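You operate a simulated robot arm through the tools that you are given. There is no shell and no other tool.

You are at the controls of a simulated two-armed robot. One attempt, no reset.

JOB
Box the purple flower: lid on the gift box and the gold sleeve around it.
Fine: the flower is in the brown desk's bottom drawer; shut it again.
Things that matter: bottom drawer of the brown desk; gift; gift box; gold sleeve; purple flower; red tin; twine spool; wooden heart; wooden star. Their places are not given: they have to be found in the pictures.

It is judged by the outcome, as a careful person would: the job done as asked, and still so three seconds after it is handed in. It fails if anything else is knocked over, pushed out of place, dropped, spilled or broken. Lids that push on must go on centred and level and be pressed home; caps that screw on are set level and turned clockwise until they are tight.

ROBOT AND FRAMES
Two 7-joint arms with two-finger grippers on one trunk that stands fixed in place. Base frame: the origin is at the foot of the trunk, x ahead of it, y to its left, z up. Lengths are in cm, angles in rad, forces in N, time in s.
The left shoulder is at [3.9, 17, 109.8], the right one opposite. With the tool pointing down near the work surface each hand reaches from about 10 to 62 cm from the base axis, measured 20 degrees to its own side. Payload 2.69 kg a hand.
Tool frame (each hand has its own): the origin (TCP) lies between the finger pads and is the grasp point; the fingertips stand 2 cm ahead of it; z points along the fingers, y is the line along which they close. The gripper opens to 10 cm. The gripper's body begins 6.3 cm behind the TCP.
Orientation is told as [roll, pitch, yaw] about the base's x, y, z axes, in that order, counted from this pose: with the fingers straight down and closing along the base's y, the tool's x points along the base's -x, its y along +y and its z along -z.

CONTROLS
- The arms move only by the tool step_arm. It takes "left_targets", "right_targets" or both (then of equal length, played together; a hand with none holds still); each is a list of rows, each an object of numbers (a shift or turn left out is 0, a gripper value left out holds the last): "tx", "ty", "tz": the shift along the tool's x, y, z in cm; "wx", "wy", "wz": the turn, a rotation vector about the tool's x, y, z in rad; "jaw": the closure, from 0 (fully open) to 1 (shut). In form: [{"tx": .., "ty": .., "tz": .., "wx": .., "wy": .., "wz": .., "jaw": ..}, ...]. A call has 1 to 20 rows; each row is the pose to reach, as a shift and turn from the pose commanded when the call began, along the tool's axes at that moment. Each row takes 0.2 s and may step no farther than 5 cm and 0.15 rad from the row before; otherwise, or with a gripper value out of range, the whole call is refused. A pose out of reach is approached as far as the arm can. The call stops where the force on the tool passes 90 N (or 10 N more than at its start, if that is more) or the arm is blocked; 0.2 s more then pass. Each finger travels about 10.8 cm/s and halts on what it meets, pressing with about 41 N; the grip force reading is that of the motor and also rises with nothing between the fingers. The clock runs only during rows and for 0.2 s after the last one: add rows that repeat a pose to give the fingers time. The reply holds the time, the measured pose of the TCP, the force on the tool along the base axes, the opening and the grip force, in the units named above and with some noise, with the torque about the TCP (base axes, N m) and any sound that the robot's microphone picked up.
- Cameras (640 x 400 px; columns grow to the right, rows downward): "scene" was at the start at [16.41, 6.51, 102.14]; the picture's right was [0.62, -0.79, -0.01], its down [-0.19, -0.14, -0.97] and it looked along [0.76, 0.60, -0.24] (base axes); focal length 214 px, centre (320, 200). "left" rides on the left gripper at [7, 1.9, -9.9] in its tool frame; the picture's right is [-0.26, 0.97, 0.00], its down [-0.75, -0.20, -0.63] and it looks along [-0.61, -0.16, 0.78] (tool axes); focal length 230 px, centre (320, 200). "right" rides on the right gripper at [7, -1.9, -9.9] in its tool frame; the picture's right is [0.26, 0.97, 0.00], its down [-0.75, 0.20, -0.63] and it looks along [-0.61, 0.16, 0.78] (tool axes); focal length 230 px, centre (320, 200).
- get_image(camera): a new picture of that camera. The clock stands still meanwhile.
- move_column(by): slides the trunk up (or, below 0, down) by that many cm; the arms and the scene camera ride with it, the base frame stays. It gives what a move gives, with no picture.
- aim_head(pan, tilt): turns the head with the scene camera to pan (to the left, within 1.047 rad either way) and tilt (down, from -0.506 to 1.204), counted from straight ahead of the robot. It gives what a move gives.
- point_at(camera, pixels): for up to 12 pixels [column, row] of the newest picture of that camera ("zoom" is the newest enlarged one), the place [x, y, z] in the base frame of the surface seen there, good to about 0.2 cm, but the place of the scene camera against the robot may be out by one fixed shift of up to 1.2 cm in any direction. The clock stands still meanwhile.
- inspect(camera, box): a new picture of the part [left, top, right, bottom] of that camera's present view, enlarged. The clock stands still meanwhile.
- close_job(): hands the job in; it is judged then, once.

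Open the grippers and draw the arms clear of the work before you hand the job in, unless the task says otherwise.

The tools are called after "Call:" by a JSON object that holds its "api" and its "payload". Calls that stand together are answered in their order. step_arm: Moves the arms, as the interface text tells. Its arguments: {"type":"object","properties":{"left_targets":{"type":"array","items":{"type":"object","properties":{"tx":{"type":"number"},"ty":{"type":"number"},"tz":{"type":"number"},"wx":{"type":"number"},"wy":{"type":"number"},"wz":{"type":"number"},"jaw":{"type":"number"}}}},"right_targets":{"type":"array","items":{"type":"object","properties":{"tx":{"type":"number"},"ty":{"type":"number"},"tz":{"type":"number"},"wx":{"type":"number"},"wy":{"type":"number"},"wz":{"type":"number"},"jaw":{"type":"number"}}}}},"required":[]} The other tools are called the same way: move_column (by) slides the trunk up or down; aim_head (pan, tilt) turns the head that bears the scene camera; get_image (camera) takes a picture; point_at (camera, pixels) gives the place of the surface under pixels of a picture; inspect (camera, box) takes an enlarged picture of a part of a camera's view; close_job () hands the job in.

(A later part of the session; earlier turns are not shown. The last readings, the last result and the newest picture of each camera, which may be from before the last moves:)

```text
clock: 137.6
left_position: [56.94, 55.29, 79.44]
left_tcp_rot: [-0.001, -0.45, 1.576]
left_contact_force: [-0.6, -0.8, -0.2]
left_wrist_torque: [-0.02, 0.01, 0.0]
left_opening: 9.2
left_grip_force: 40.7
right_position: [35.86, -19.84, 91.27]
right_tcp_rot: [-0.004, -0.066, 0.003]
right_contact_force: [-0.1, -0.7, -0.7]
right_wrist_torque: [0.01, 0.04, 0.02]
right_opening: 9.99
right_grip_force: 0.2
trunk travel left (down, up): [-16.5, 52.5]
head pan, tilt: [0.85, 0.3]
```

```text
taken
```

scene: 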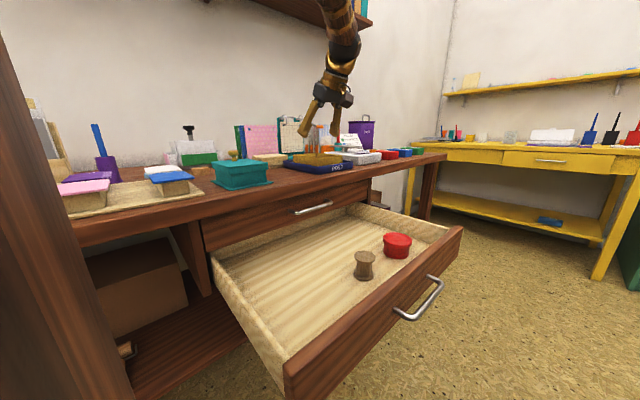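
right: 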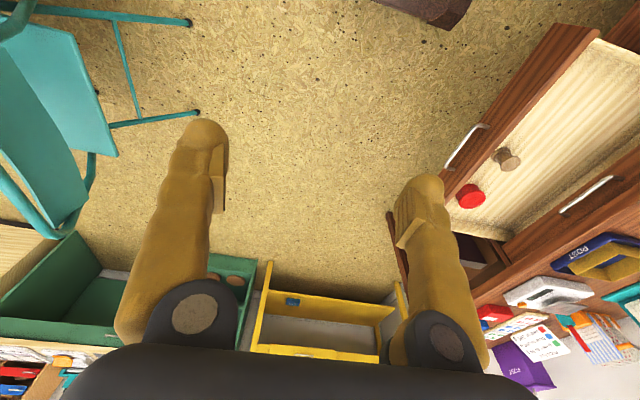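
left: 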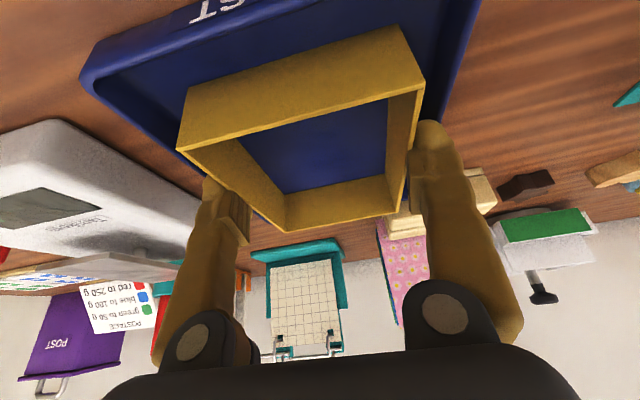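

Gripped: sleeve width 9.2 cm, 41 N. I'll lift slowly 2 cm and check level and creep.

Call:
{"api": "step_arm", "payload": {"left_targets": [{"tx": -0.1, "tz": -0.2}, {"tx": -0.3, "tz": -0.62}, {"tx": -0.6, "tz": -1.25}, {"tx": -0.9, "tz": -1.87}, {"tx": -0.9, "tz": -1.87}]}}

Call:
{"api": "get_image", "payload": {"camera": "left"}}

Call:
{"api": "inspect", "payload": {"camera": "scene", "box": [260, 90, 420, 190]}}

```text
clock: 138.8
left_position: [56.75, 55.38, 81.51]
left_tcp_rot: [0.001, -0.449, 1.574]
left_contact_force: [-0.4, -0.9, -1.2]
left_wrist_torque: [0.0, 0.01, 0.01]
left_opening: 9.22
left_grip_force: 40.7
right_position: [35.78, -19.9, 91.47]
right_tcp_rot: [-0.003, -0.067, 0.0]
right_contact_force: [0.2, -0.1, 0.4]
right_wrist_torque: [0.02, 0.0, -0.01]
right_opening: 10.03
right_grip_force: 0.0
trunk travel left (down, up): [-16.5, 52.5]
head pan, tilt: [0.85, 0.3]
```

```text
taken
```

left: 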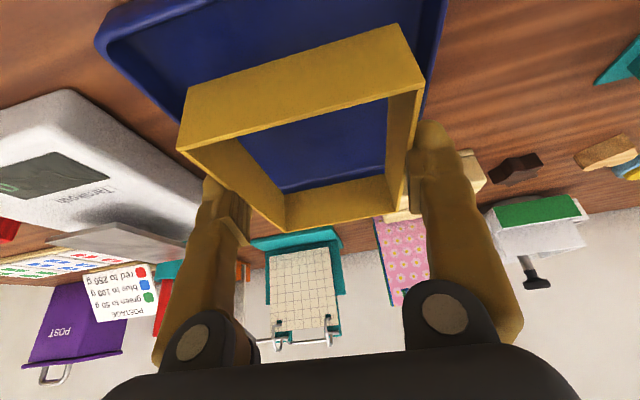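

```text
4.00 times, centred on (340, 140) of scene
```

zoom: 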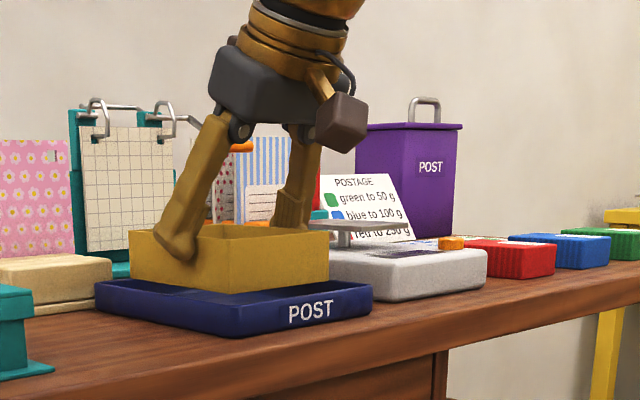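

The sleeve is held level with no creep. I'll raise it to clear the lid's knob (top z≈82).

Call:
{"api": "step_arm", "payload": {"left_targets": [{"tx": -0.65, "tz": -1.35}, {"tx": -1.5, "tz": -3.1}, {"tx": -2.4, "tz": -5}, {"tx": -3.2, "tz": -6.6}, {"tx": -3.2, "tz": -6.6}]}}

Call:
{"api": "step_arm", "payload": {"left_targets": [{"ty": 2, "tx": 0.15, "tz": -0.07}, {"ty": 5, "tx": 0.35, "tz": -0.17}, {"ty": 9, "tx": 0.65, "tz": -0.31}, {"ty": 13, "tx": 0.95, "tz": -0.45}, {"ty": 17, "tx": 1.2, "tz": -0.58}, {"ty": 20.5, "tx": 1.5, "tz": -0.7}, {"ty": 23, "tx": 1.65, "tz": -0.8}, {"ty": 24.5, "tx": 1.8, "tz": -0.87}, {"ty": 24.5, "tx": 1.8, "tz": -0.87}, {"ty": 24.5, "tx": 1.8, "tz": -0.87}]}}

Call:
{"api": "get_image", "payload": {"camera": "left"}}

Call:
{"api": "get_image", "payload": {"camera": "scene"}}

```text
clock: 140.0
left_position: [57.03, 55.48, 89.04]
left_tcp_rot: [0.001, -0.448, 1.576]
left_contact_force: [-0.2, 0.0, -0.4]
left_wrist_torque: [0.03, -0.02, 0.01]
left_opening: 9.19
left_grip_force: 41.3
right_position: [35.82, -19.92, 91.49]
right_tcp_rot: [-0.006, -0.068, 0.004]
right_contact_force: [0.7, -0.1, -0.5]
right_wrist_torque: [0.02, -0.01, 0.01]
right_opening: 9.99
right_grip_force: 0.1
trunk travel left (down, up): [-16.5, 52.5]
head pan, tilt: [0.85, 0.3]
```

```text
clock: 142.2
left_position: [32.24, 53.15, 88.78]
left_tcp_rot: [0.0, -0.447, 1.577]
left_contact_force: [0.3, -0.4, -0.7]
left_wrist_torque: [-0.02, 0.01, -0.01]
left_opening: 9.23
left_grip_force: 40.7
right_position: [35.73, -19.89, 91.32]
right_tcp_rot: [-0.003, -0.068, 0.001]
right_contact_force: [-0.1, -0.9, -1.1]
right_wrist_torque: [0.02, 0.0, -0.02]
right_opening: 10.0
right_grip_force: 0.1
trunk travel left (down, up): [-16.5, 52.5]
head pan, tilt: [0.85, 0.3]
```

```text
taken
```

left: 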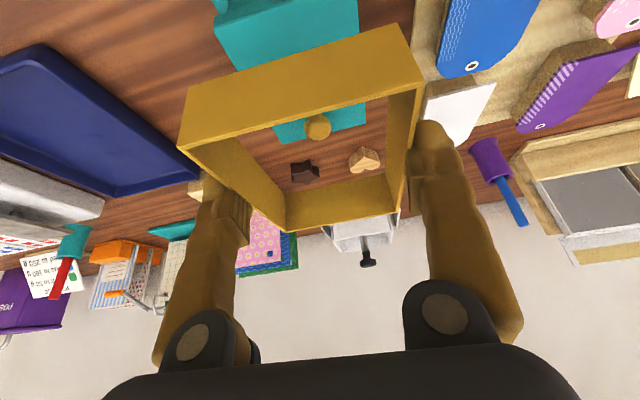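

```text
taken
```

scene: 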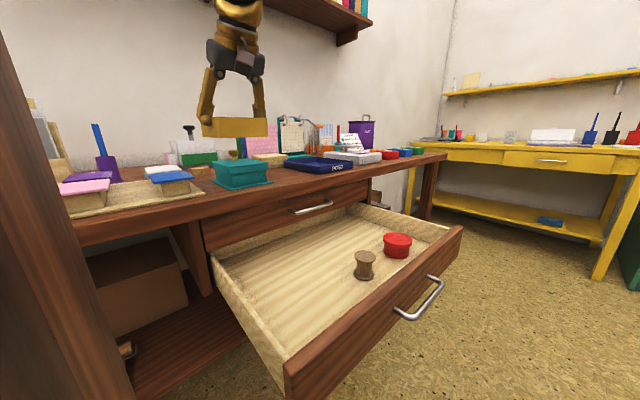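

The sleeve is above the box. I'll zoom in to measure the sleeve and box relative to each other in the same picture.

Call:
{"api": "inspect", "payload": {"camera": "left", "box": [160, 0, 448, 240]}}

Call:
{"api": "point_at", "payload": {"camera": "left", "pixels": [[182, 150], [421, 84], [402, 211], [288, 231], [220, 40], [358, 5], [358, 38], [300, 130], [361, 118], [318, 128], [240, 60], [340, 110]]}}

```text
1.67 times, centred on (304, 120) of left
```

zoom: 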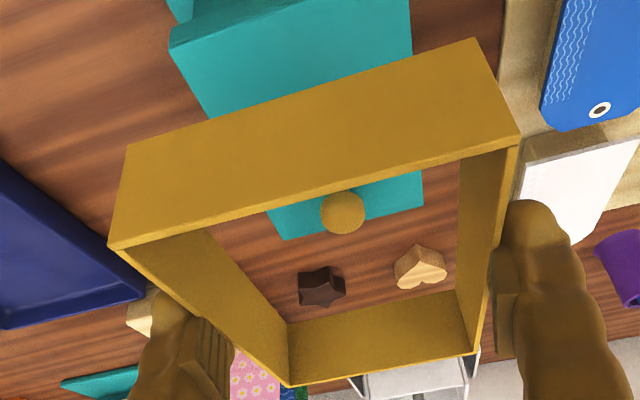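

```text
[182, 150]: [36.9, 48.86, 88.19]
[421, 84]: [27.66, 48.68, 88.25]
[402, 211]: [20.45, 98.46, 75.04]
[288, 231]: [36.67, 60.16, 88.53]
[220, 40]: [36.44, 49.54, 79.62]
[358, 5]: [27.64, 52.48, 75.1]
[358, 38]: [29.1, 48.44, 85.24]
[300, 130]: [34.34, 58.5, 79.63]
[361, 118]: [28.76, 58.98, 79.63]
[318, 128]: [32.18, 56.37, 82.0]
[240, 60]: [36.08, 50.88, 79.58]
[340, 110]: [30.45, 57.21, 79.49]
```

I'll measure the lid's own edges more precisely from the enlarged picture.

Call:
{"api": "point_at", "payload": {"camera": "zoom", "pixels": [[174, 49], [408, 10], [410, 40], [421, 203], [287, 237], [350, 221], [205, 110], [114, 248], [515, 143], [476, 350], [293, 382], [385, 365]]}}

Call:
{"api": "inspect", "payload": {"camera": "scene", "box": [180, 100, 300, 200]}}

```text
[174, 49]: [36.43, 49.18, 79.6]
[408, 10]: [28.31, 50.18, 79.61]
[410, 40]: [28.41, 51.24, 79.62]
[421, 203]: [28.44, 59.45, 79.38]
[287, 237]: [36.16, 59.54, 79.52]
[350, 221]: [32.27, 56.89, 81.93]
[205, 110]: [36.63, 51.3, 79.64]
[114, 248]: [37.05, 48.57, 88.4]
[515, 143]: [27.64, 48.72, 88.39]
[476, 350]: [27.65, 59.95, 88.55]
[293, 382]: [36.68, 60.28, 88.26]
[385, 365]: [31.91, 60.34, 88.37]
```

```text
4.00 times, centred on (240, 150) of scene
```

zoom: 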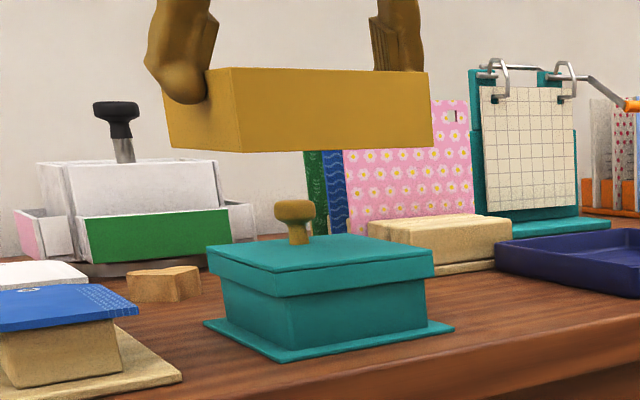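

Lid centre (32.43, 54.36) versus sleeve centre (32.26, 54.45): I'll shift (+0.15, −0.08) and lower until the sleeve's bottom is just above the lid, then measure again.

Call:
{"api": "step_arm", "payload": {"left_targets": [{"ty": -0.15, "tx": 0.08}, {"ty": -0.15, "tx": 0.7, "tz": 1.3}, {"ty": -0.15, "tx": 1.3, "tz": 2.55}, {"ty": -0.15, "tx": 1.8, "tz": 3.6}, {"ty": -0.15, "tx": 2.0, "tz": 4.0}, {"ty": -0.15, "tx": 2.0, "tz": 4.0}]}}

Call:
{"api": "inspect", "payload": {"camera": "left", "box": [160, 0, 448, 240]}}

Call:
{"api": "inspect", "payload": {"camera": "scene", "box": [180, 100, 300, 200]}}

```text
clock: 143.6
left_position: [32.4, 53.19, 84.18]
left_tcp_rot: [0.0, -0.448, 1.577]
left_contact_force: [-0.7, 0.7, -0.4]
left_wrist_torque: [0.0, -0.01, -0.02]
left_opening: 9.2
left_grip_force: 41.0
right_position: [35.82, -19.83, 91.33]
right_tcp_rot: [-0.003, -0.067, 0.002]
right_contact_force: [0.3, -0.6, -0.4]
right_wrist_torque: [0.0, -0.03, 0.0]
right_opening: 10.0
right_grip_force: 0.1
trunk travel left (down, up): [-16.5, 52.5]
head pan, tilt: [0.85, 0.3]
```

```text
1.67 times, centred on (304, 120) of left
```

zoom: 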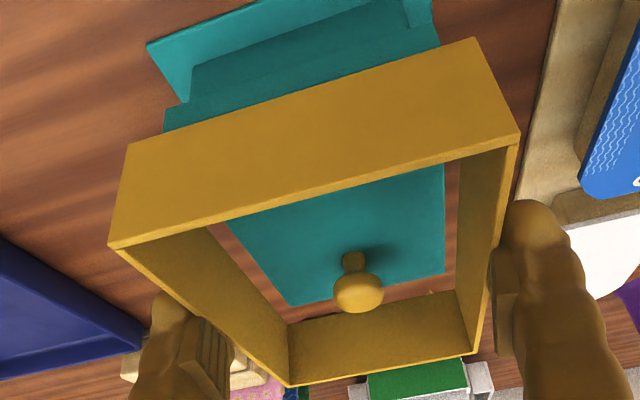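

```text
4.00 times, centred on (240, 150) of scene
```

zoom: 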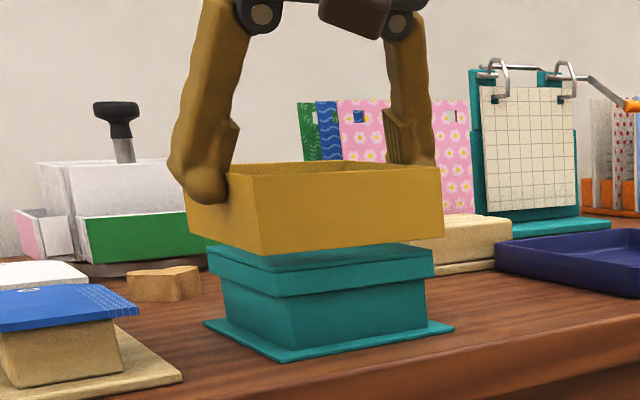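

The sleeve's bottom edge is just above the lid. I'll measure lid corners against the sleeve's inner bottom corners seen inside.

Call:
{"api": "point_at", "payload": {"camera": "zoom", "pixels": [[273, 297], [207, 250], [430, 258], [272, 270], [262, 254], [441, 237], [190, 232], [350, 246], [350, 275], [230, 245], [262, 180], [440, 170]]}}

Call:
{"api": "inspect", "payload": {"camera": "left", "box": [220, 90, 460, 240]}}

Call:
{"api": "point_at", "payload": {"camera": "zoom", "pixels": [[183, 248], [432, 193], [435, 150], [187, 276], [450, 228], [320, 248], [320, 225], [120, 160], [450, 260], [200, 340], [482, 150], [455, 180]]}}

```text
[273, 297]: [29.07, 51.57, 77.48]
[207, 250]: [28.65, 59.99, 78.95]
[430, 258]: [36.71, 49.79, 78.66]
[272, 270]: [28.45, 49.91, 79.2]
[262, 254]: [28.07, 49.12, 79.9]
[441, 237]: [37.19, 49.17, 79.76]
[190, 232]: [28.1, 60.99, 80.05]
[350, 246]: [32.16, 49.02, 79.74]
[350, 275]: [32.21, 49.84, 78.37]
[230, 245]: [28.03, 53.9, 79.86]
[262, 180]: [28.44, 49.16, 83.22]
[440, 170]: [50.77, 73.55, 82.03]
```

```text
2.67 times, centred on (340, 165) of left
```

zoom: 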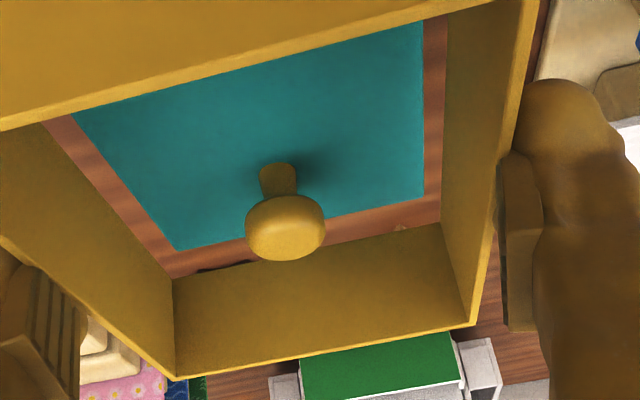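

```text
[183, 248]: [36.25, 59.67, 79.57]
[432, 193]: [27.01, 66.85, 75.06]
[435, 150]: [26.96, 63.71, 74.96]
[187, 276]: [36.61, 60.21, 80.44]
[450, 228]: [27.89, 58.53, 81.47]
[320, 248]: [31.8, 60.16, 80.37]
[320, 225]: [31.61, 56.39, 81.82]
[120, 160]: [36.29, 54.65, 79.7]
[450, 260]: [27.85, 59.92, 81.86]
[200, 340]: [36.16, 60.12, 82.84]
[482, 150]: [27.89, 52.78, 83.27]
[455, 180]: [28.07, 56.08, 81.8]
```

The gaps are balanced on all sides (about 0.2 cm in x, 0.6 cm in y). I'll lower the sleeve slowly over the lid, watching the force.

Call:
{"api": "step_arm", "payload": {"left_targets": [{"tx": 0.15, "tz": 0.27, "ty": -0.04}, {"tx": 0.28, "tz": 0.54, "ty": -0.04}, {"tx": 0.41, "tz": 0.81, "ty": -0.04}, {"tx": 0.54, "tz": 1.08, "ty": -0.04}, {"tx": 0.54, "tz": 1.08, "ty": -0.04}]}}

Call:
{"api": "inspect", "payload": {"camera": "scene", "box": [180, 100, 300, 200]}}

Call:
{"api": "inspect", "payload": {"camera": "left", "box": [220, 90, 460, 240]}}

```text
clock: 144.8
left_position: [32.4, 52.96, 83.13]
left_tcp_rot: [0.001, -0.449, 1.576]
left_contact_force: [-1.1, -0.7, 0.9]
left_wrist_torque: [-0.01, -0.01, 0.0]
left_opening: 9.19
left_grip_force: 41.1
right_position: [35.91, -19.87, 91.43]
right_tcp_rot: [-0.003, -0.068, 0.002]
right_contact_force: [0.3, -0.6, 1.0]
right_wrist_torque: [-0.03, -0.02, -0.01]
right_opening: 10.02
right_grip_force: 0.0
trunk travel left (down, up): [-16.5, 52.5]
head pan, tilt: [0.85, 0.3]
```

```text
4.00 times, centred on (240, 150) of scene
```

zoom: 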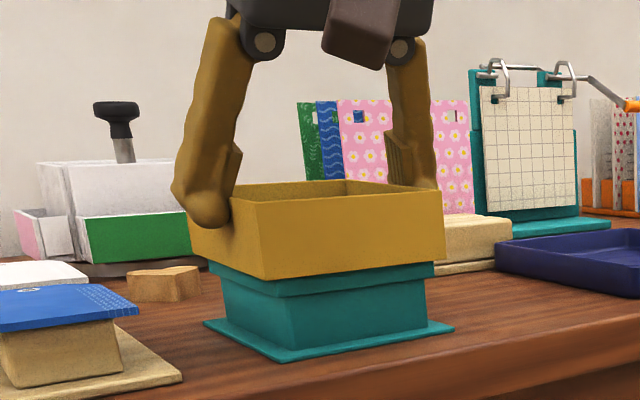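

```text
2.67 times, centred on (340, 165) of left
```

zoom: 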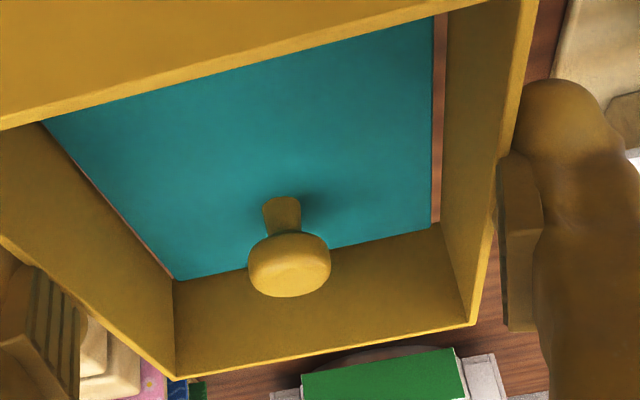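

The sleeve's bottom is around the lid top with no force. I'll trim slightly (+x, +y) and continue lowering.

Call:
{"api": "step_arm", "payload": {"left_targets": [{"tx": -0.02, "tz": 0.3, "ty": -0.05}, {"tx": 0.15, "tz": 0.65, "ty": -0.05}, {"tx": 0.32, "tz": 1.0, "ty": -0.05}, {"tx": 0.5, "tz": 1.36, "ty": -0.05}, {"tx": 0.5, "tz": 1.36, "ty": -0.05}]}}

Call:
{"api": "inspect", "payload": {"camera": "left", "box": [220, 90, 460, 240]}}

```text
clock: 146.0
left_position: [32.42, 53.07, 81.78]
left_tcp_rot: [-0.001, -0.45, 1.576]
left_contact_force: [-0.3, -0.5, 0.6]
left_wrist_torque: [-0.02, 0.04, 0.0]
left_opening: 9.19
left_grip_force: 40.9
right_position: [35.74, -19.82, 91.45]
right_tcp_rot: [-0.004, -0.066, 0.004]
right_contact_force: [-0.9, 0.1, 0.6]
right_wrist_torque: [0.02, -0.02, 0.02]
right_opening: 10.03
right_grip_force: 0.0
trunk travel left (down, up): [-16.5, 52.5]
head pan, tilt: [0.85, 0.3]
```

```text
2.67 times, centred on (340, 165) of left
```

zoom: 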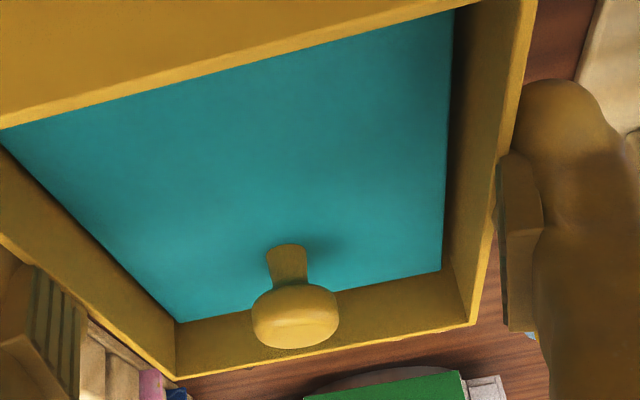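

The sleeve slides down freely around the lid. I'll continue to the flange with small steps.

Call:
{"api": "step_arm", "payload": {"left_targets": [{"tx": 0.13, "tz": 0.27}, {"tx": 0.28, "tz": 0.6}, {"tx": 0.45, "tz": 0.95}, {"tx": 0.62, "tz": 1.3}, {"tx": 0.8, "tz": 1.65}, {"tx": 0.88, "tz": 1.82}, {"tx": 0.88, "tz": 1.82}]}}

Call:
{"api": "inspect", "payload": {"camera": "scene", "box": [180, 100, 300, 200]}}

```text
clock: 147.6
left_position: [32.36, 53.13, 79.74]
left_tcp_rot: [0.001, -0.448, 1.576]
left_contact_force: [0.2, 0.3, 0.4]
left_wrist_torque: [0.01, 0.03, -0.04]
left_opening: 9.18
left_grip_force: 41.1
right_position: [35.91, -19.97, 91.4]
right_tcp_rot: [-0.003, -0.066, 0.002]
right_contact_force: [-0.5, 0.0, -0.7]
right_wrist_torque: [-0.02, 0.0, 0.03]
right_opening: 10.01
right_grip_force: 0.0
trunk travel left (down, up): [-16.5, 52.5]
head pan, tilt: [0.85, 0.3]
```

```text
4.00 times, centred on (240, 150) of scene
```

zoom: 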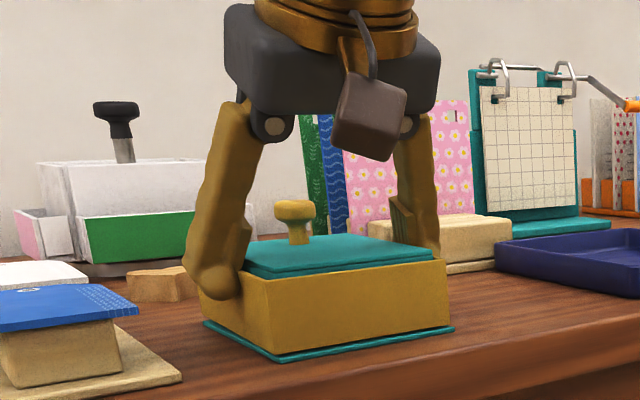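

The sleeve is almost on the flange. I'll lower in tiny steps until light contact.

Call:
{"api": "step_arm", "payload": {"left_targets": [{"tx": 0.07, "tz": 0.14}, {"tx": 0.14, "tz": 0.28}, {"tx": 0.2, "tz": 0.41}, {"tx": 0.2, "tz": 0.41}]}}

Call:
{"api": "inspect", "payload": {"camera": "scene", "box": [180, 100, 300, 200]}}

```text
clock: 148.6
left_position: [32.46, 53.11, 79.52]
left_tcp_rot: [-0.003, -0.454, 1.576]
left_contact_force: [0.0, 3.0, 26.7]
left_wrist_torque: [-1.07, 0.46, -0.01]
left_opening: 9.21
left_grip_force: 40.9
right_position: [35.7, -20.06, 91.45]
right_tcp_rot: [-0.003, -0.067, 0.002]
right_contact_force: [-0.3, 0.2, -0.6]
right_wrist_torque: [-0.02, -0.01, -0.03]
right_opening: 9.99
right_grip_force: 0.0
trunk travel left (down, up): [-16.5, 52.5]
head pan, tilt: [0.85, 0.3]
```

```text
4.00 times, centred on (240, 150) of scene
```

zoom: 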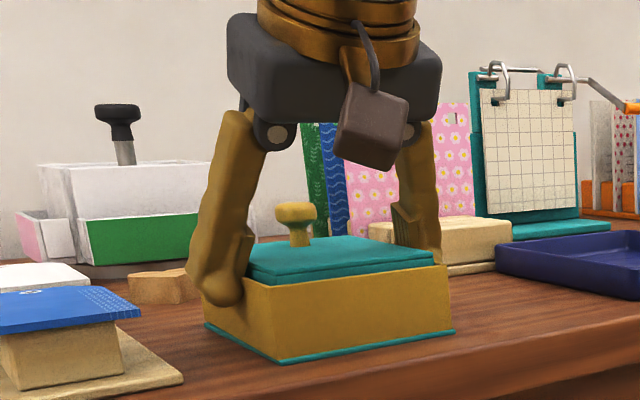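

The sleeve rests on the flange (27 N, mostly at the front edge). I'll ease off slightly and open the jaws fully so it settles.

Call:
{"api": "step_arm", "payload": {"left_targets": [{"tx": -0.08, "tz": -0.16}, {"tx": -0.08, "tz": -0.16, "jaw": 0.04}, {"tx": -0.08, "tz": -0.16, "jaw": 0}, {"tx": -0.08, "tz": -0.16, "jaw": 0}, {"tx": -0.08, "tz": -0.16, "jaw": 0}]}}

Call:
{"api": "inspect", "payload": {"camera": "scene", "box": [180, 100, 300, 200]}}

Call:
{"api": "get_image", "payload": {"camera": "left"}}

```text
clock: 149.8
left_position: [32.39, 53.24, 79.36]
left_tcp_rot: [0.0, -0.449, 1.576]
left_contact_force: [0.5, 0.5, 0.2]
left_wrist_torque: [0.01, 0.01, -0.03]
left_opening: 10.01
left_grip_force: 0.1
right_position: [35.94, -19.9, 91.33]
right_tcp_rot: [-0.005, -0.066, 0.003]
right_contact_force: [0.0, -0.4, 0.1]
right_wrist_torque: [0.0, 0.03, -0.01]
right_opening: 10.01
right_grip_force: 0.0
trunk travel left (down, up): [-16.5, 52.5]
head pan, tilt: [0.85, 0.3]
```

```text
4.00 times, centred on (240, 150) of scene
```

zoom: 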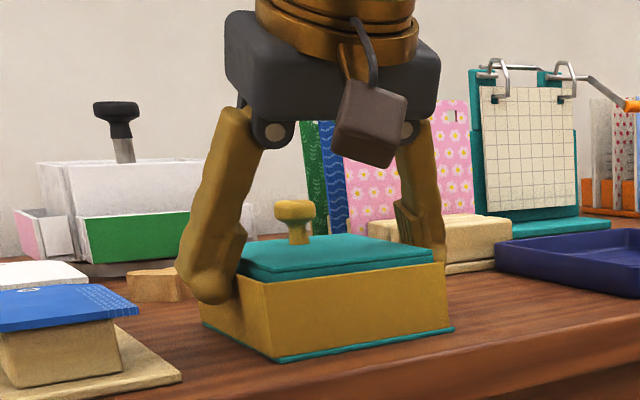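

```text
taken
```

left: 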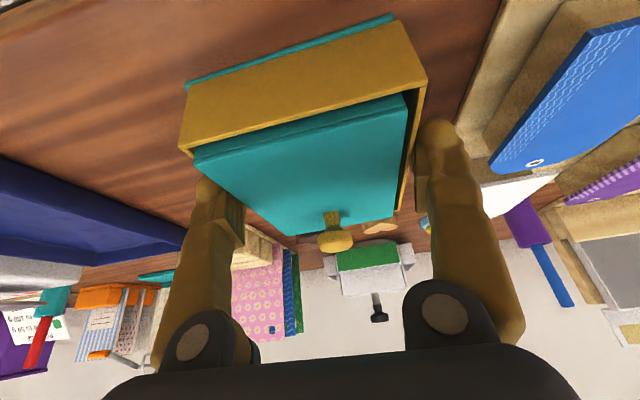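

The jaws are fully open and the sleeve sits around the box. I'll withdraw straight up, slowly at first.

Call:
{"api": "step_arm", "payload": {"left_targets": [{"tx": -0.13, "tz": -0.27}, {"tx": -0.43, "tz": -0.9}, {"tx": -1.0, "tz": -2.1}, {"tx": -1.9, "tz": -4}, {"tx": -3.2, "tz": -6.7}, {"tx": -4.8, "tz": -10}, {"tx": -6.5, "tz": -13.5}, {"tx": -6.5, "tz": -13.5}]}}

Call:
{"api": "get_image", "payload": {"camera": "left"}}

Call:
{"api": "inspect", "payload": {"camera": "scene", "box": [180, 100, 300, 200]}}

```text
clock: 151.6
left_position: [32.34, 53.03, 94.44]
left_tcp_rot: [0.0, -0.448, 1.575]
left_contact_force: [-0.4, -1.1, 0.3]
left_wrist_torque: [-0.03, 0.0, -0.04]
left_opening: 9.99
left_grip_force: 0.1
right_position: [35.9, -19.8, 91.45]
right_tcp_rot: [-0.003, -0.066, 0.002]
right_contact_force: [0.0, -1.6, 0.1]
right_wrist_torque: [0.0, -0.02, -0.02]
right_opening: 10.0
right_grip_force: 0.1
trunk travel left (down, up): [-16.5, 52.5]
head pan, tilt: [0.85, 0.3]
```

```text
taken
```

left: 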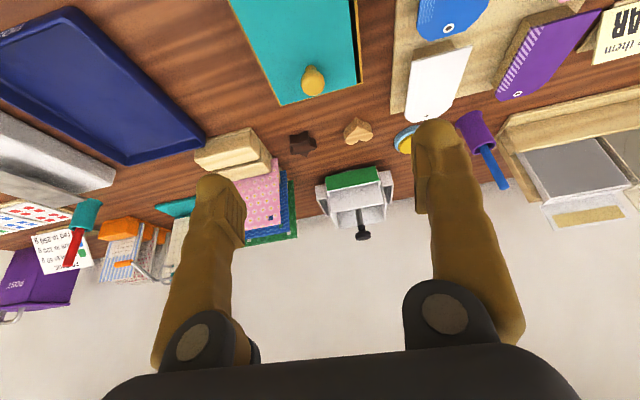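

```text
4.00 times, centred on (240, 150) of scene
```

zoom: 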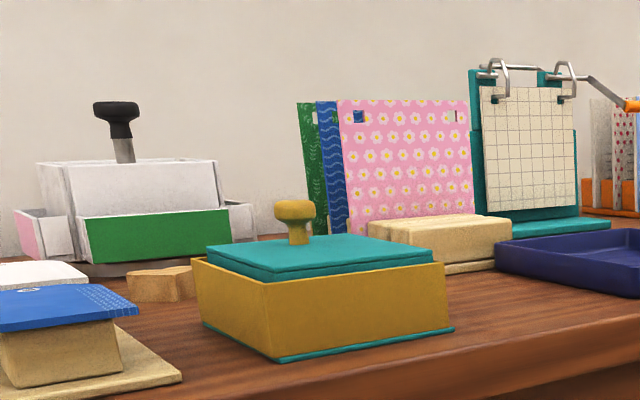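

The sleeve is around the box with the knob and lid top showing. I'll check that it is level and fully seated.

Call:
{"api": "point_at", "payload": {"camera": "zoom", "pixels": [[194, 262], [266, 287], [443, 266], [275, 355], [450, 325], [205, 318], [350, 272], [225, 275], [275, 362], [330, 255], [280, 272], [420, 255]]}}

Call:
{"api": "point_at", "payload": {"camera": "left", "pixels": [[362, 60], [360, 20], [245, 60], [280, 106], [320, 94], [355, 88], [313, 82], [240, 30], [300, 40], [363, 84]]}}

```text
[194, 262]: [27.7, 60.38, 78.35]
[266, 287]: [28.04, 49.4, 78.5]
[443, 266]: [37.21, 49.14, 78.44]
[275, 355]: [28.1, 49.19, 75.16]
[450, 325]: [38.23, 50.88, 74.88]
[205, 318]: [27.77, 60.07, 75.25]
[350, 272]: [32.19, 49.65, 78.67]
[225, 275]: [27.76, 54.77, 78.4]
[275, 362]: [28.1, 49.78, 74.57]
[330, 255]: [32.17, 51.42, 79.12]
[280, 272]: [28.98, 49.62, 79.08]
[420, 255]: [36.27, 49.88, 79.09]
```

```text
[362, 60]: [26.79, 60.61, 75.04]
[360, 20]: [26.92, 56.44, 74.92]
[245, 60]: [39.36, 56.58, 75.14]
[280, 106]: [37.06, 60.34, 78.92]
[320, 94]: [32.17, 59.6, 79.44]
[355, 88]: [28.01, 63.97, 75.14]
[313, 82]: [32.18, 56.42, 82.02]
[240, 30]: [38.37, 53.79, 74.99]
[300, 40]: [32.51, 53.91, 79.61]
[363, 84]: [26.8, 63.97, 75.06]
```

The sleeve is level (rim z equal at all corners) and on the flange. Now the drawer: I'll raise the column back to its starting height and bring the hand upright with yaw 0.

Call:
{"api": "move_column", "payload": {"by": 16}}

Call:
{"api": "step_arm", "payload": {"left_targets": [{"wy": 0.14, "tx": 1}, {"wy": 0.28, "tx": 2}, {"wy": 0.42, "tx": 3}, {"wy": 0.448, "tx": 4}, {"wy": 0.448, "tx": 4}]}}

Call:
{"api": "step_arm", "payload": {"left_targets": [{"wz": 0.14}, {"wz": 0.28, "tx": 1.5}, {"wz": 0.42, "tx": 3}, {"wz": 0.56, "tx": 4.5}, {"wz": 0.7, "tx": 6}, {"wz": 0.84, "tx": 7.5}, {"wz": 0.98, "tx": 9}, {"wz": 1.12, "tx": 10.5}, {"wz": 1.26, "tx": 12}, {"wz": 1.4, "tx": 13.5}, {"wz": 1.54, "tx": 15}, {"wz": 1.575, "tx": 16}, {"wz": 1.575, "tx": 16}]}}

```text
clock: 153.5
left_position: [32.46, 53.1, 110.33]
left_tcp_rot: [-0.001, -0.449, 1.578]
left_contact_force: [0.0, 0.6, -0.6]
left_wrist_torque: [-0.03, 0.01, 0.04]
left_opening: 10.0
left_grip_force: 0.0
right_position: [35.86, -19.93, 107.35]
right_tcp_rot: [-0.003, -0.067, 0.003]
right_contact_force: [0.2, 0.4, 0.7]
right_wrist_torque: [0.0, -0.01, 0.03]
right_opening: 10.0
right_grip_force: 0.0
trunk travel left (down, up): [-32.5, 36.5]
head pan, tilt: [0.85, 0.3]
```

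```text
clock: 154.7
left_position: [32.31, 49.42, 108.63]
left_tcp_rot: [-0.001, 0.001, 1.576]
left_contact_force: [0.6, 0.8, -0.3]
left_wrist_torque: [-0.02, -0.01, -0.01]
left_opening: 10.01
left_grip_force: 0.1
right_position: [35.81, -20.01, 107.32]
right_tcp_rot: [-0.005, -0.066, 0.0]
right_contact_force: [-0.2, -0.8, -0.1]
right_wrist_torque: [0.02, 0.0, -0.01]
right_opening: 10.0
right_grip_force: 0.0
trunk travel left (down, up): [-32.5, 36.5]
head pan, tilt: [0.85, 0.3]
```

```text
clock: 157.5
left_position: [32.42, 33.45, 108.08]
left_tcp_rot: [0.002, 0.015, 0.0]
left_contact_force: [0.0, 1.4, -0.4]
left_wrist_torque: [0.0, -0.01, -0.03]
left_opening: 9.99
left_grip_force: 0.1
right_position: [35.95, -19.87, 107.41]
right_tcp_rot: [-0.005, -0.066, 0.002]
right_contact_force: [0.3, 0.1, -0.6]
right_wrist_torque: [-0.02, 0.01, 0.0]
right_opening: 9.98
right_grip_force: 0.0
trunk travel left (down, up): [-32.5, 36.5]
head pan, tilt: [0.85, 0.3]
```

Hand upright at (32.4, 33.5, 108). I'll move it in front of the open drawer at (45, 16, 103).

Call:
{"api": "step_arm", "payload": {"left_targets": [{"tx": -2.5, "ty": -3.5, "tz": 1, "jaw": 0.3}, {"tx": -5, "ty": -7, "tz": 2, "jaw": 0.6}, {"tx": -7.5, "ty": -10.5, "tz": 3}, {"tx": -10, "ty": -14, "tz": 4}, {"tx": -12.5, "ty": -17.5, "tz": 5}, {"tx": -12.5, "ty": -17.5, "tz": 5}]}}

Call:
{"api": "step_arm", "payload": {"left_targets": [{"wx": -0.143, "tz": 2}, {"wx": -0.286, "tz": 4}, {"wx": -0.428, "tz": 6}, {"wx": -0.571, "tz": 8}, {"wx": -0.714, "tz": 10}, {"wx": -0.857, "tz": 12}, {"wx": -1.0, "tz": 14}, {"wx": -1.142, "tz": 16}, {"wx": -1.285, "tz": 18}, {"wx": -1.428, "tz": 20}, {"wx": -1.571, "tz": 22}, {"wx": -1.571, "tz": 22}]}}

Call:
{"api": "get_image", "payload": {"camera": "left"}}

```text
clock: 158.9
left_position: [45.05, 15.77, 103.6]
left_tcp_rot: [0.002, 0.0, 0.003]
left_contact_force: [-0.7, -1.0, -0.5]
left_wrist_torque: [-0.01, -0.04, -0.01]
left_opening: 3.99
left_grip_force: 0.1
right_position: [35.88, -19.88, 107.5]
right_tcp_rot: [-0.004, -0.067, 0.001]
right_contact_force: [-1.0, -0.5, -0.5]
right_wrist_torque: [0.0, -0.01, 0.01]
right_opening: 9.99
right_grip_force: 0.1
trunk travel left (down, up): [-32.5, 36.5]
head pan, tilt: [0.85, 0.3]
```

```text
clock: 161.5
left_position: [45.11, 17.82, 81.8]
left_tcp_rot: [1.574, -0.003, 0.009]
left_contact_force: [0.0, 1.1, 0.2]
left_wrist_torque: [0.02, -0.02, 0.02]
left_opening: 4.01
left_grip_force: 0.1
left hand out of reach, approached as far as the arm can: row 11, 12
right_position: [35.76, -19.86, 107.21]
right_tcp_rot: [-0.004, -0.067, 0.002]
right_contact_force: [0.6, 0.2, 0.7]
right_wrist_torque: [-0.04, 0.0, -0.01]
right_opening: 10.0
right_grip_force: 0.2
trunk travel left (down, up): [-32.5, 36.5]
head pan, tilt: [0.85, 0.3]
```

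```text
taken
```

left: 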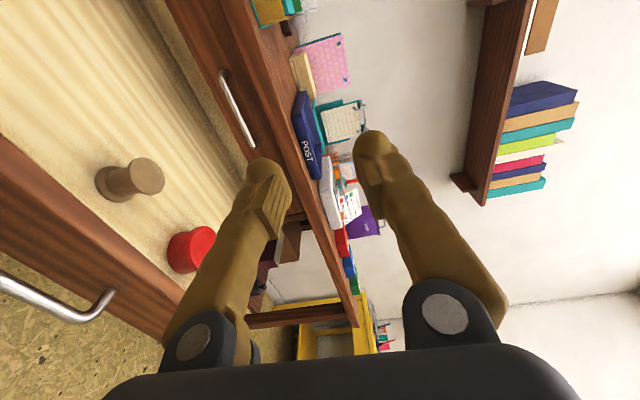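

The handle of the open drawer is visible lower left. I'll measure its bar position before lowering the column beside it.

Call:
{"api": "point_at", "payload": {"camera": "left", "pixels": [[20, 287], [50, 303], [75, 315], [100, 300], [30, 200], [120, 270], [60, 170], [130, 178], [190, 248]]}}

```text
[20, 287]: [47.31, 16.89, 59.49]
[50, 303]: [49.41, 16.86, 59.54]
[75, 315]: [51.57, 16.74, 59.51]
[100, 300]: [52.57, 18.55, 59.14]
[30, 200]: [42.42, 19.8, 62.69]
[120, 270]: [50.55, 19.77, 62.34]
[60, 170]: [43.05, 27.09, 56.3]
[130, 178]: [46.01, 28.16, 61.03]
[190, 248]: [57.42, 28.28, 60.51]
```

The drawer has been nudged out farther: its handle is now at y≈16.8 and its front at y≈19.8, too close for the horizontal grip. I'll go back to the upright pose and first push it in from above with closed fingers.

Call:
{"api": "step_arm", "payload": {"left_targets": [{"wx": 0.143, "ty": 2}, {"wx": 0.286, "ty": 4}, {"wx": 0.428, "ty": 6}, {"wx": 0.571, "ty": 8}, {"wx": 0.714, "ty": 10}, {"wx": 0.857, "ty": 12}, {"wx": 1.0, "ty": 14}, {"wx": 1.142, "ty": 16}, {"wx": 1.285, "ty": 18}, {"wx": 1.428, "ty": 20}, {"wx": 1.571, "ty": 22}, {"wx": 1.571, "ty": 22, "jaw": 1}, {"wx": 1.571, "ty": 22, "jaw": 1}]}}

Call:
{"api": "get_image", "payload": {"camera": "left"}}

Call:
{"api": "aim_head", "payload": {"pan": 0.7, "tilt": 0.75}}

Call:
{"api": "get_image", "payload": {"camera": "scene"}}

```text
clock: 164.3
left_position: [44.87, 17.41, 103.52]
left_tcp_rot: [0.001, -0.002, 0.0]
left_contact_force: [0.0, 0.6, -0.1]
left_wrist_torque: [0.03, 0.04, 0.04]
left_opening: 0.0
left_grip_force: 29.4
right_position: [35.91, -19.92, 107.37]
right_tcp_rot: [-0.004, -0.066, 0.003]
right_contact_force: [0.4, 0.0, 0.4]
right_wrist_torque: [0.01, 0.0, -0.02]
right_opening: 9.99
right_grip_force: 0.0
trunk travel left (down, up): [-32.5, 36.5]
head pan, tilt: [0.85, 0.3]
```

```text
taken
```

left: 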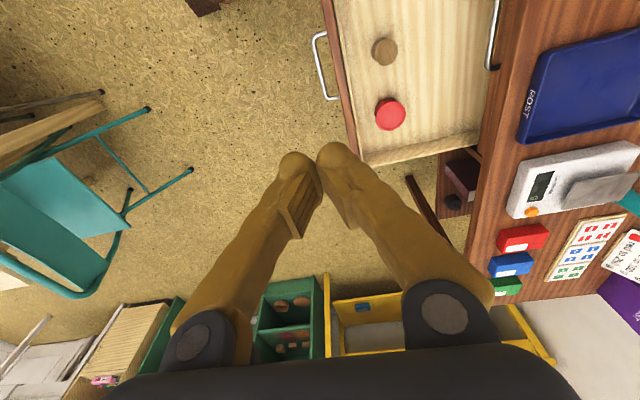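

```text
clock: 165.2
left_position: [44.84, 17.53, 103.58]
left_tcp_rot: [0.003, 0.0, 0.001]
left_contact_force: [0.2, 0.2, 0.8]
left_wrist_torque: [-0.01, 0.01, -0.02]
left_opening: 0.0
left_grip_force: 29.4
right_position: [35.83, -19.88, 107.47]
right_tcp_rot: [-0.003, -0.065, 0.003]
right_contact_force: [0.6, 1.0, 0.1]
right_wrist_torque: [-0.02, -0.03, 0.02]
right_opening: 10.03
right_grip_force: 0.2
trunk travel left (down, up): [-32.5, 36.5]
head pan, tilt: [0.7, 0.75]
```

```text
taken
```

scene: 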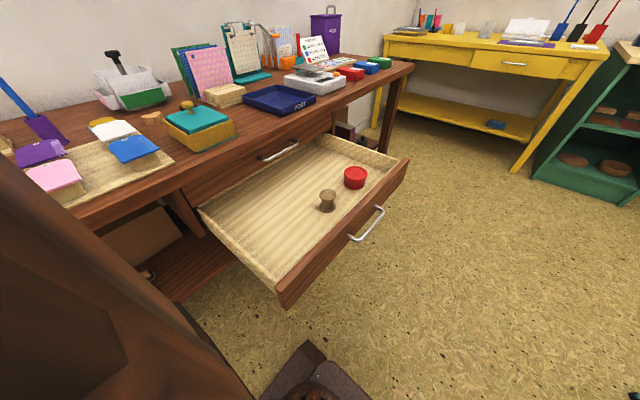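

Both views show the open drawer and its handle. I'll re-measure the handle and drawer front from above.

Call:
{"api": "point_at", "payload": {"camera": "left", "pixels": [[314, 50], [318, 70], [325, 92], [330, 35], [338, 75], [347, 130], [385, 50], [390, 113], [440, 155]]}}

Call:
{"api": "point_at", "payload": {"camera": "scene", "pixels": [[365, 235], [352, 237], [380, 210], [330, 245], [400, 170], [285, 290], [327, 195], [354, 170]]}}

```text
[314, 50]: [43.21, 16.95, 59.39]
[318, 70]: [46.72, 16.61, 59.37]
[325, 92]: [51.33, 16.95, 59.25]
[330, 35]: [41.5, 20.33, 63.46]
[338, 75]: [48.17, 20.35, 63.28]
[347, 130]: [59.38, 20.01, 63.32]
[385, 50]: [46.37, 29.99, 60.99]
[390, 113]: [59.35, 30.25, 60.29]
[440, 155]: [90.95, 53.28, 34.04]
```

```text
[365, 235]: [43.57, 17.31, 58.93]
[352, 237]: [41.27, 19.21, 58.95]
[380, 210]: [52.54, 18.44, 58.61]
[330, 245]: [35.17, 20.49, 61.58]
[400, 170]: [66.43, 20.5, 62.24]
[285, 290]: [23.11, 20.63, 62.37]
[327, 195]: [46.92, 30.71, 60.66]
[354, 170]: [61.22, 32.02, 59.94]
```

The bar is at y≈16.7, z≈59.4. I'll lower the upright hand with closed fingers in front of it (y≈10.5), then push.

Call:
{"api": "step_arm", "payload": {"left_targets": [{"tx": -1, "ty": -3.5}, {"tx": -2.1, "ty": -6.9}, {"tx": -2.1, "ty": -6.9, "tz": 4}, {"tx": -2.1, "ty": -6.9, "tz": 8}, {"tx": -2.1, "ty": -6.9, "tz": 12}, {"tx": -2.1, "ty": -6.9, "tz": 16}, {"tx": -2.1, "ty": -6.9, "tz": 20}, {"tx": -2.1, "ty": -6.9, "tz": 24}, {"tx": -2.1, "ty": -6.9, "tz": 28}, {"tx": -2.1, "ty": -6.9, "tz": 28}]}}

Call:
{"api": "get_image", "payload": {"camera": "scene"}}

```text
clock: 167.4
left_position: [47.07, 10.77, 75.57]
left_tcp_rot: [0.002, -0.001, 0.0]
left_contact_force: [0.3, 0.3, 0.2]
left_wrist_torque: [0.03, -0.03, 0.0]
left_opening: 0.0
left_grip_force: 29.4
right_position: [35.84, -19.95, 107.46]
right_tcp_rot: [-0.004, -0.067, 0.0]
right_contact_force: [0.8, -0.9, 0.3]
right_wrist_torque: [-0.01, 0.01, 0.0]
right_opening: 9.99
right_grip_force: 0.1
trunk travel left (down, up): [-32.5, 36.5]
head pan, tilt: [0.7, 0.75]
```

```text
taken
```

scene: 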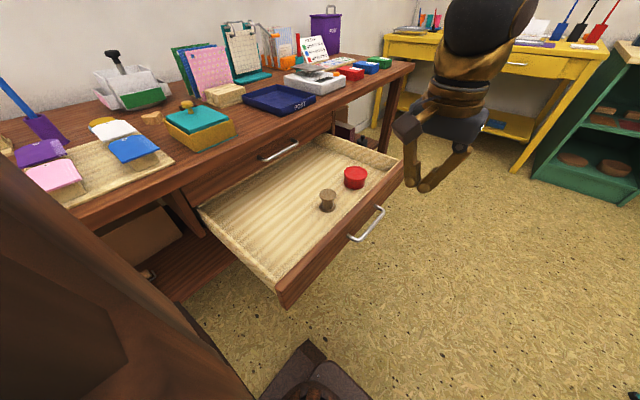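

Clear so far. I'll go down to the bar's height in front of it.

Call:
{"api": "step_arm", "payload": {"left_targets": [{"tz": 4}, {"tz": 8}, {"tz": 12}, {"tz": 15.4}, {"tz": 15.4}]}}

Call:
{"api": "get_image", "payload": {"camera": "left"}}

Call:
{"api": "get_image", "payload": {"camera": "scene"}}

```text
clock: 168.6
left_position: [46.88, 10.56, 60.28]
left_tcp_rot: [0.002, 0.001, 0.001]
left_contact_force: [-0.1, -1.3, -0.5]
left_wrist_torque: [0.04, 0.0, 0.0]
left_opening: 0.02
left_grip_force: 29.7
right_position: [35.9, -19.93, 107.31]
right_tcp_rot: [-0.004, -0.065, 0.002]
right_contact_force: [0.0, 0.2, 0.4]
right_wrist_torque: [-0.01, 0.03, 0.02]
right_opening: 9.98
right_grip_force: 0.0
trunk travel left (down, up): [-32.5, 36.5]
head pan, tilt: [0.7, 0.75]
```

```text
taken
```

left: 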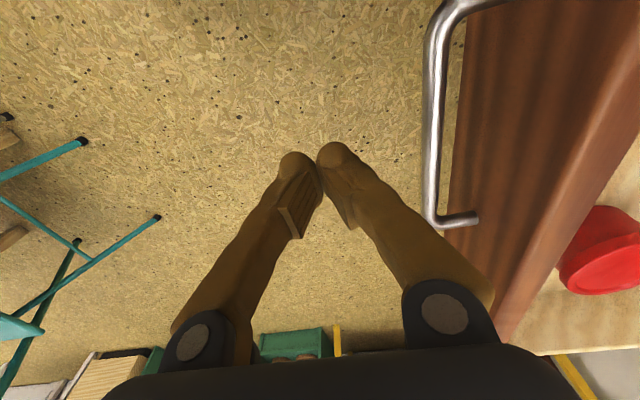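

```text
taken
```

scene: 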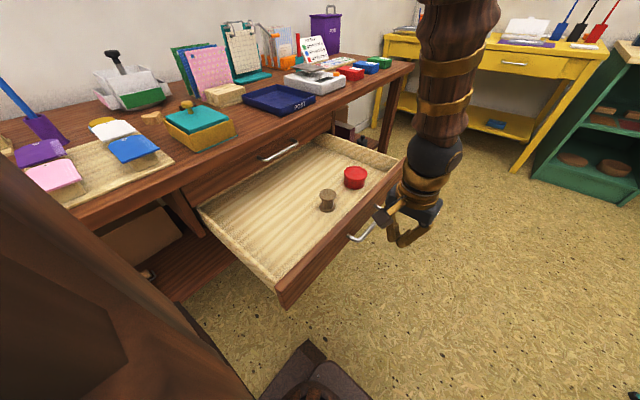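

In position at (46.9, 10.6, 60.3), clear of the bar. I'll push the drawer in gently along +y, about 5 cm/s.

Call:
{"api": "step_arm", "payload": {"left_targets": [{"ty": 1.5}, {"ty": 3}, {"ty": 3.8}, {"ty": 4.4}, {"ty": 5}, {"ty": 5.7}, {"ty": 6.5}, {"ty": 7.4}, {"ty": 8.3}, {"ty": 9.2}, {"ty": 10.1}, {"ty": 11}, {"ty": 11.9}, {"ty": 12.8}, {"ty": 13.7}, {"ty": 14.6}, {"ty": 15.4}, {"ty": 16}, {"ty": 16.4}, {"ty": 16.4}]}}

Call:
{"api": "get_image", "payload": {"camera": "scene"}}

Call:
{"api": "get_image", "payload": {"camera": "left"}}

```text
clock: 172.8
left_position: [46.98, 27.13, 60.23]
left_tcp_rot: [0.002, 0.001, -0.001]
left_contact_force: [0.3, -0.5, 0.6]
left_wrist_torque: [0.02, 0.02, 0.04]
left_opening: 0.0
left_grip_force: 29.1
right_position: [35.84, -19.84, 107.48]
right_tcp_rot: [-0.004, -0.067, 0.002]
right_contact_force: [0.3, 0.3, -0.4]
right_wrist_torque: [0.0, 0.0, 0.0]
right_opening: 9.99
right_grip_force: 0.1
trunk travel left (down, up): [-32.5, 36.5]
head pan, tilt: [0.7, 0.75]
```

```text
taken
```

scene: 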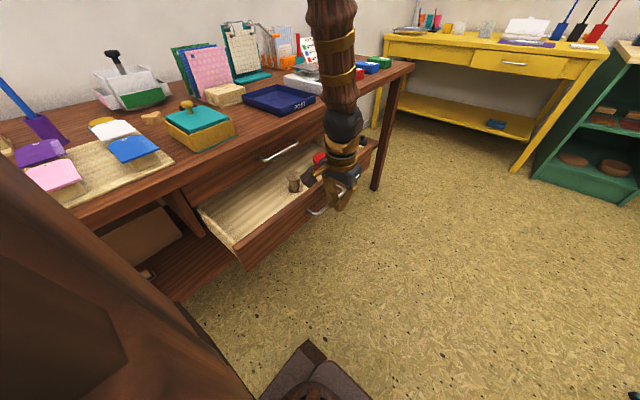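

```text
taken
```

left: 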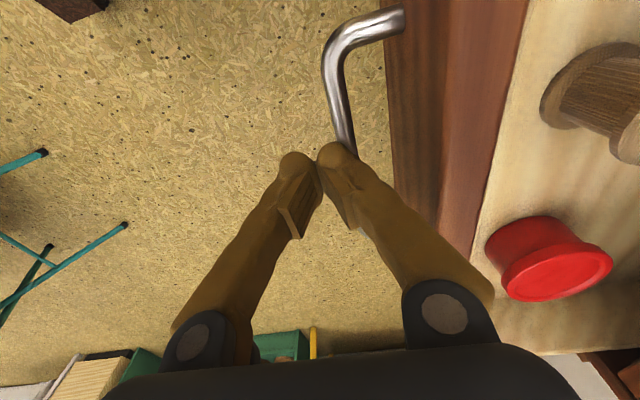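

The drawer is moving in smoothly and the tin and spool stand upright. I'll push another 10 cm, still clear of the desk edge.

Call:
{"api": "step_arm", "payload": {"left_targets": [{"ty": 0.4}, {"ty": 1}, {"ty": 1.8}, {"ty": 2.6}, {"ty": 3.5}, {"ty": 4.4}, {"ty": 5.3}, {"ty": 6.2}, {"ty": 7.1}, {"ty": 8}, {"ty": 8.8}, {"ty": 9.4}, {"ty": 9.8}, {"ty": 9.8}]}}

Call:
{"api": "get_image", "payload": {"camera": "left"}}

Call:
{"api": "get_image", "payload": {"camera": "scene"}}

```text
clock: 175.8
left_position: [46.82, 36.84, 60.35]
left_tcp_rot: [0.001, 0.0, 0.001]
left_contact_force: [0.7, 1.1, 0.2]
left_wrist_torque: [-0.01, 0.03, -0.01]
left_opening: 0.0
left_grip_force: 29.4
right_position: [35.78, -19.96, 107.43]
right_tcp_rot: [-0.005, -0.069, 0.0]
right_contact_force: [-0.3, -0.5, 0.2]
right_wrist_torque: [0.01, 0.03, -0.01]
right_opening: 10.02
right_grip_force: 0.1
trunk travel left (down, up): [-32.5, 36.5]
head pan, tilt: [0.7, 0.75]
```

```text
taken
```

left: 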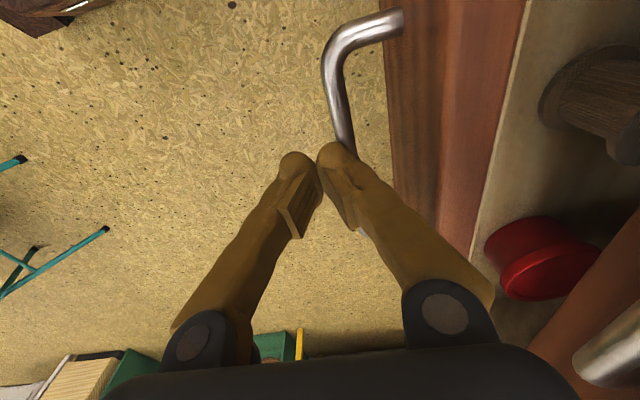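

```text
taken
```

scene: 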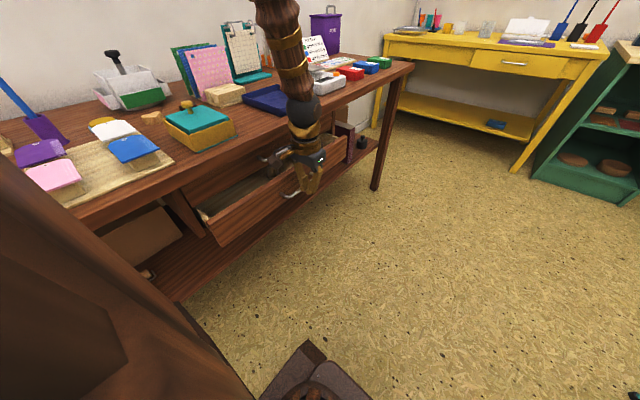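

The handle is now at about y 38, 7 cm from closed. I'll back off, rise, and switch to the horizontal pose used at the start for the final push.

Call:
{"api": "step_arm", "payload": {"left_targets": [{"ty": -2}, {"ty": -5, "tz": -1}, {"ty": -8, "tz": -4}, {"ty": -11, "tz": -8}, {"ty": -14, "tz": -12}, {"ty": -14.5, "tz": -16.5}, {"ty": -14.5, "tz": -21}, {"ty": -14.5, "tz": -25.5}, {"ty": -14.5, "tz": -30}, {"ty": -14.5, "tz": -34.5}, {"ty": -14.5, "tz": -39}, {"ty": -14.5, "tz": -42.5}, {"ty": -14.5, "tz": -42.5}]}}

Call:
{"api": "step_arm", "payload": {"left_targets": [{"wx": -0.143, "tz": 2, "jaw": 0.6}, {"wx": -0.286, "tz": 4}, {"wx": -0.428, "tz": 6}, {"wx": -0.571, "tz": 8}, {"wx": -0.714, "tz": 10}, {"wx": -0.857, "tz": 12}, {"wx": -1.0, "tz": 14}, {"wx": -1.142, "tz": 16}, {"wx": -1.285, "tz": 18}, {"wx": -1.428, "tz": 20}, {"wx": -1.571, "tz": 22}, {"wx": -1.571, "tz": 22}]}}

Call:
{"api": "get_image", "payload": {"camera": "left"}}

```text
clock: 178.6
left_position: [46.95, 22.24, 102.54]
left_tcp_rot: [0.001, 0.001, 0.001]
left_contact_force: [0.0, -0.3, -0.9]
left_wrist_torque: [0.01, -0.01, -0.02]
left_opening: 0.02
left_grip_force: 29.3
right_position: [35.9, -19.9, 107.4]
right_tcp_rot: [-0.003, -0.066, 0.003]
right_contact_force: [0.3, -0.4, 0.4]
right_wrist_torque: [0.02, 0.01, -0.01]
right_opening: 10.0
right_grip_force: 0.0
trunk travel left (down, up): [-32.5, 36.5]
head pan, tilt: [0.7, 0.75]
```

```text
clock: 181.2
left_position: [47.08, 22.95, 81.01]
left_tcp_rot: [1.577, -0.002, 0.016]
left_contact_force: [0.2, 0.6, -0.7]
left_wrist_torque: [0.01, 0.03, 0.0]
left_opening: 4.0
left_grip_force: 0.1
right_position: [35.9, -19.85, 107.39]
right_tcp_rot: [-0.002, -0.066, 0.002]
right_contact_force: [0.8, 0.3, 0.3]
right_wrist_torque: [-0.01, 0.0, -0.02]
right_opening: 10.01
right_grip_force: 0.0
trunk travel left (down, up): [-32.5, 36.5]
head pan, tilt: [0.7, 0.75]
```

```text
taken
```

left: 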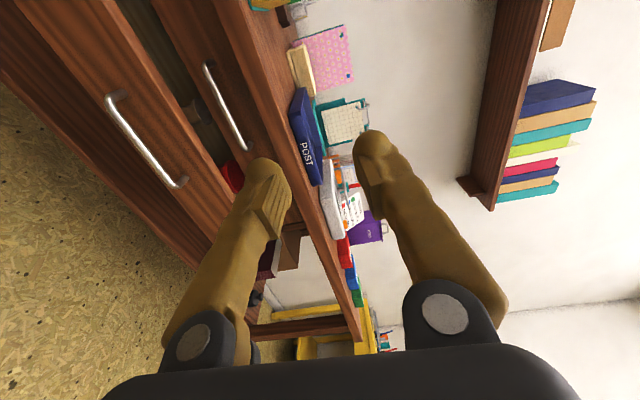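

The hand is horizontal again at (47.1, 23, 81). I'll measure the bottom handle and lower the column by 20 cm.

Call:
{"api": "point_at", "payload": {"camera": "left", "pixels": [[112, 105], [130, 130], [150, 156], [172, 182], [95, 150], [225, 105]]}}

Call:
{"api": "move_column", "payload": {"by": -20}}

```text
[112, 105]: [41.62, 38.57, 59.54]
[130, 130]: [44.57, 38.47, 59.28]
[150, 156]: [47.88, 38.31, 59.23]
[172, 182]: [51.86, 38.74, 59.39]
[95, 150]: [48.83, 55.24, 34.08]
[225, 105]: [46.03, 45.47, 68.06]
```

```text
clock: 183.3
left_position: [46.86, 22.9, 60.83]
left_tcp_rot: [1.575, 0.0, 0.015]
left_contact_force: [-0.2, -0.1, 0.0]
left_wrist_torque: [0.01, 0.01, 0.03]
left_opening: 3.99
left_grip_force: 0.0
right_position: [35.83, -19.88, 87.44]
right_tcp_rot: [-0.004, -0.066, 0.003]
right_contact_force: [0.2, 0.1, -0.3]
right_wrist_torque: [0.0, -0.05, 0.03]
right_opening: 9.97
right_grip_force: 0.1
trunk travel left (down, up): [-12.5, 56.5]
head pan, tilt: [0.7, 0.75]
```

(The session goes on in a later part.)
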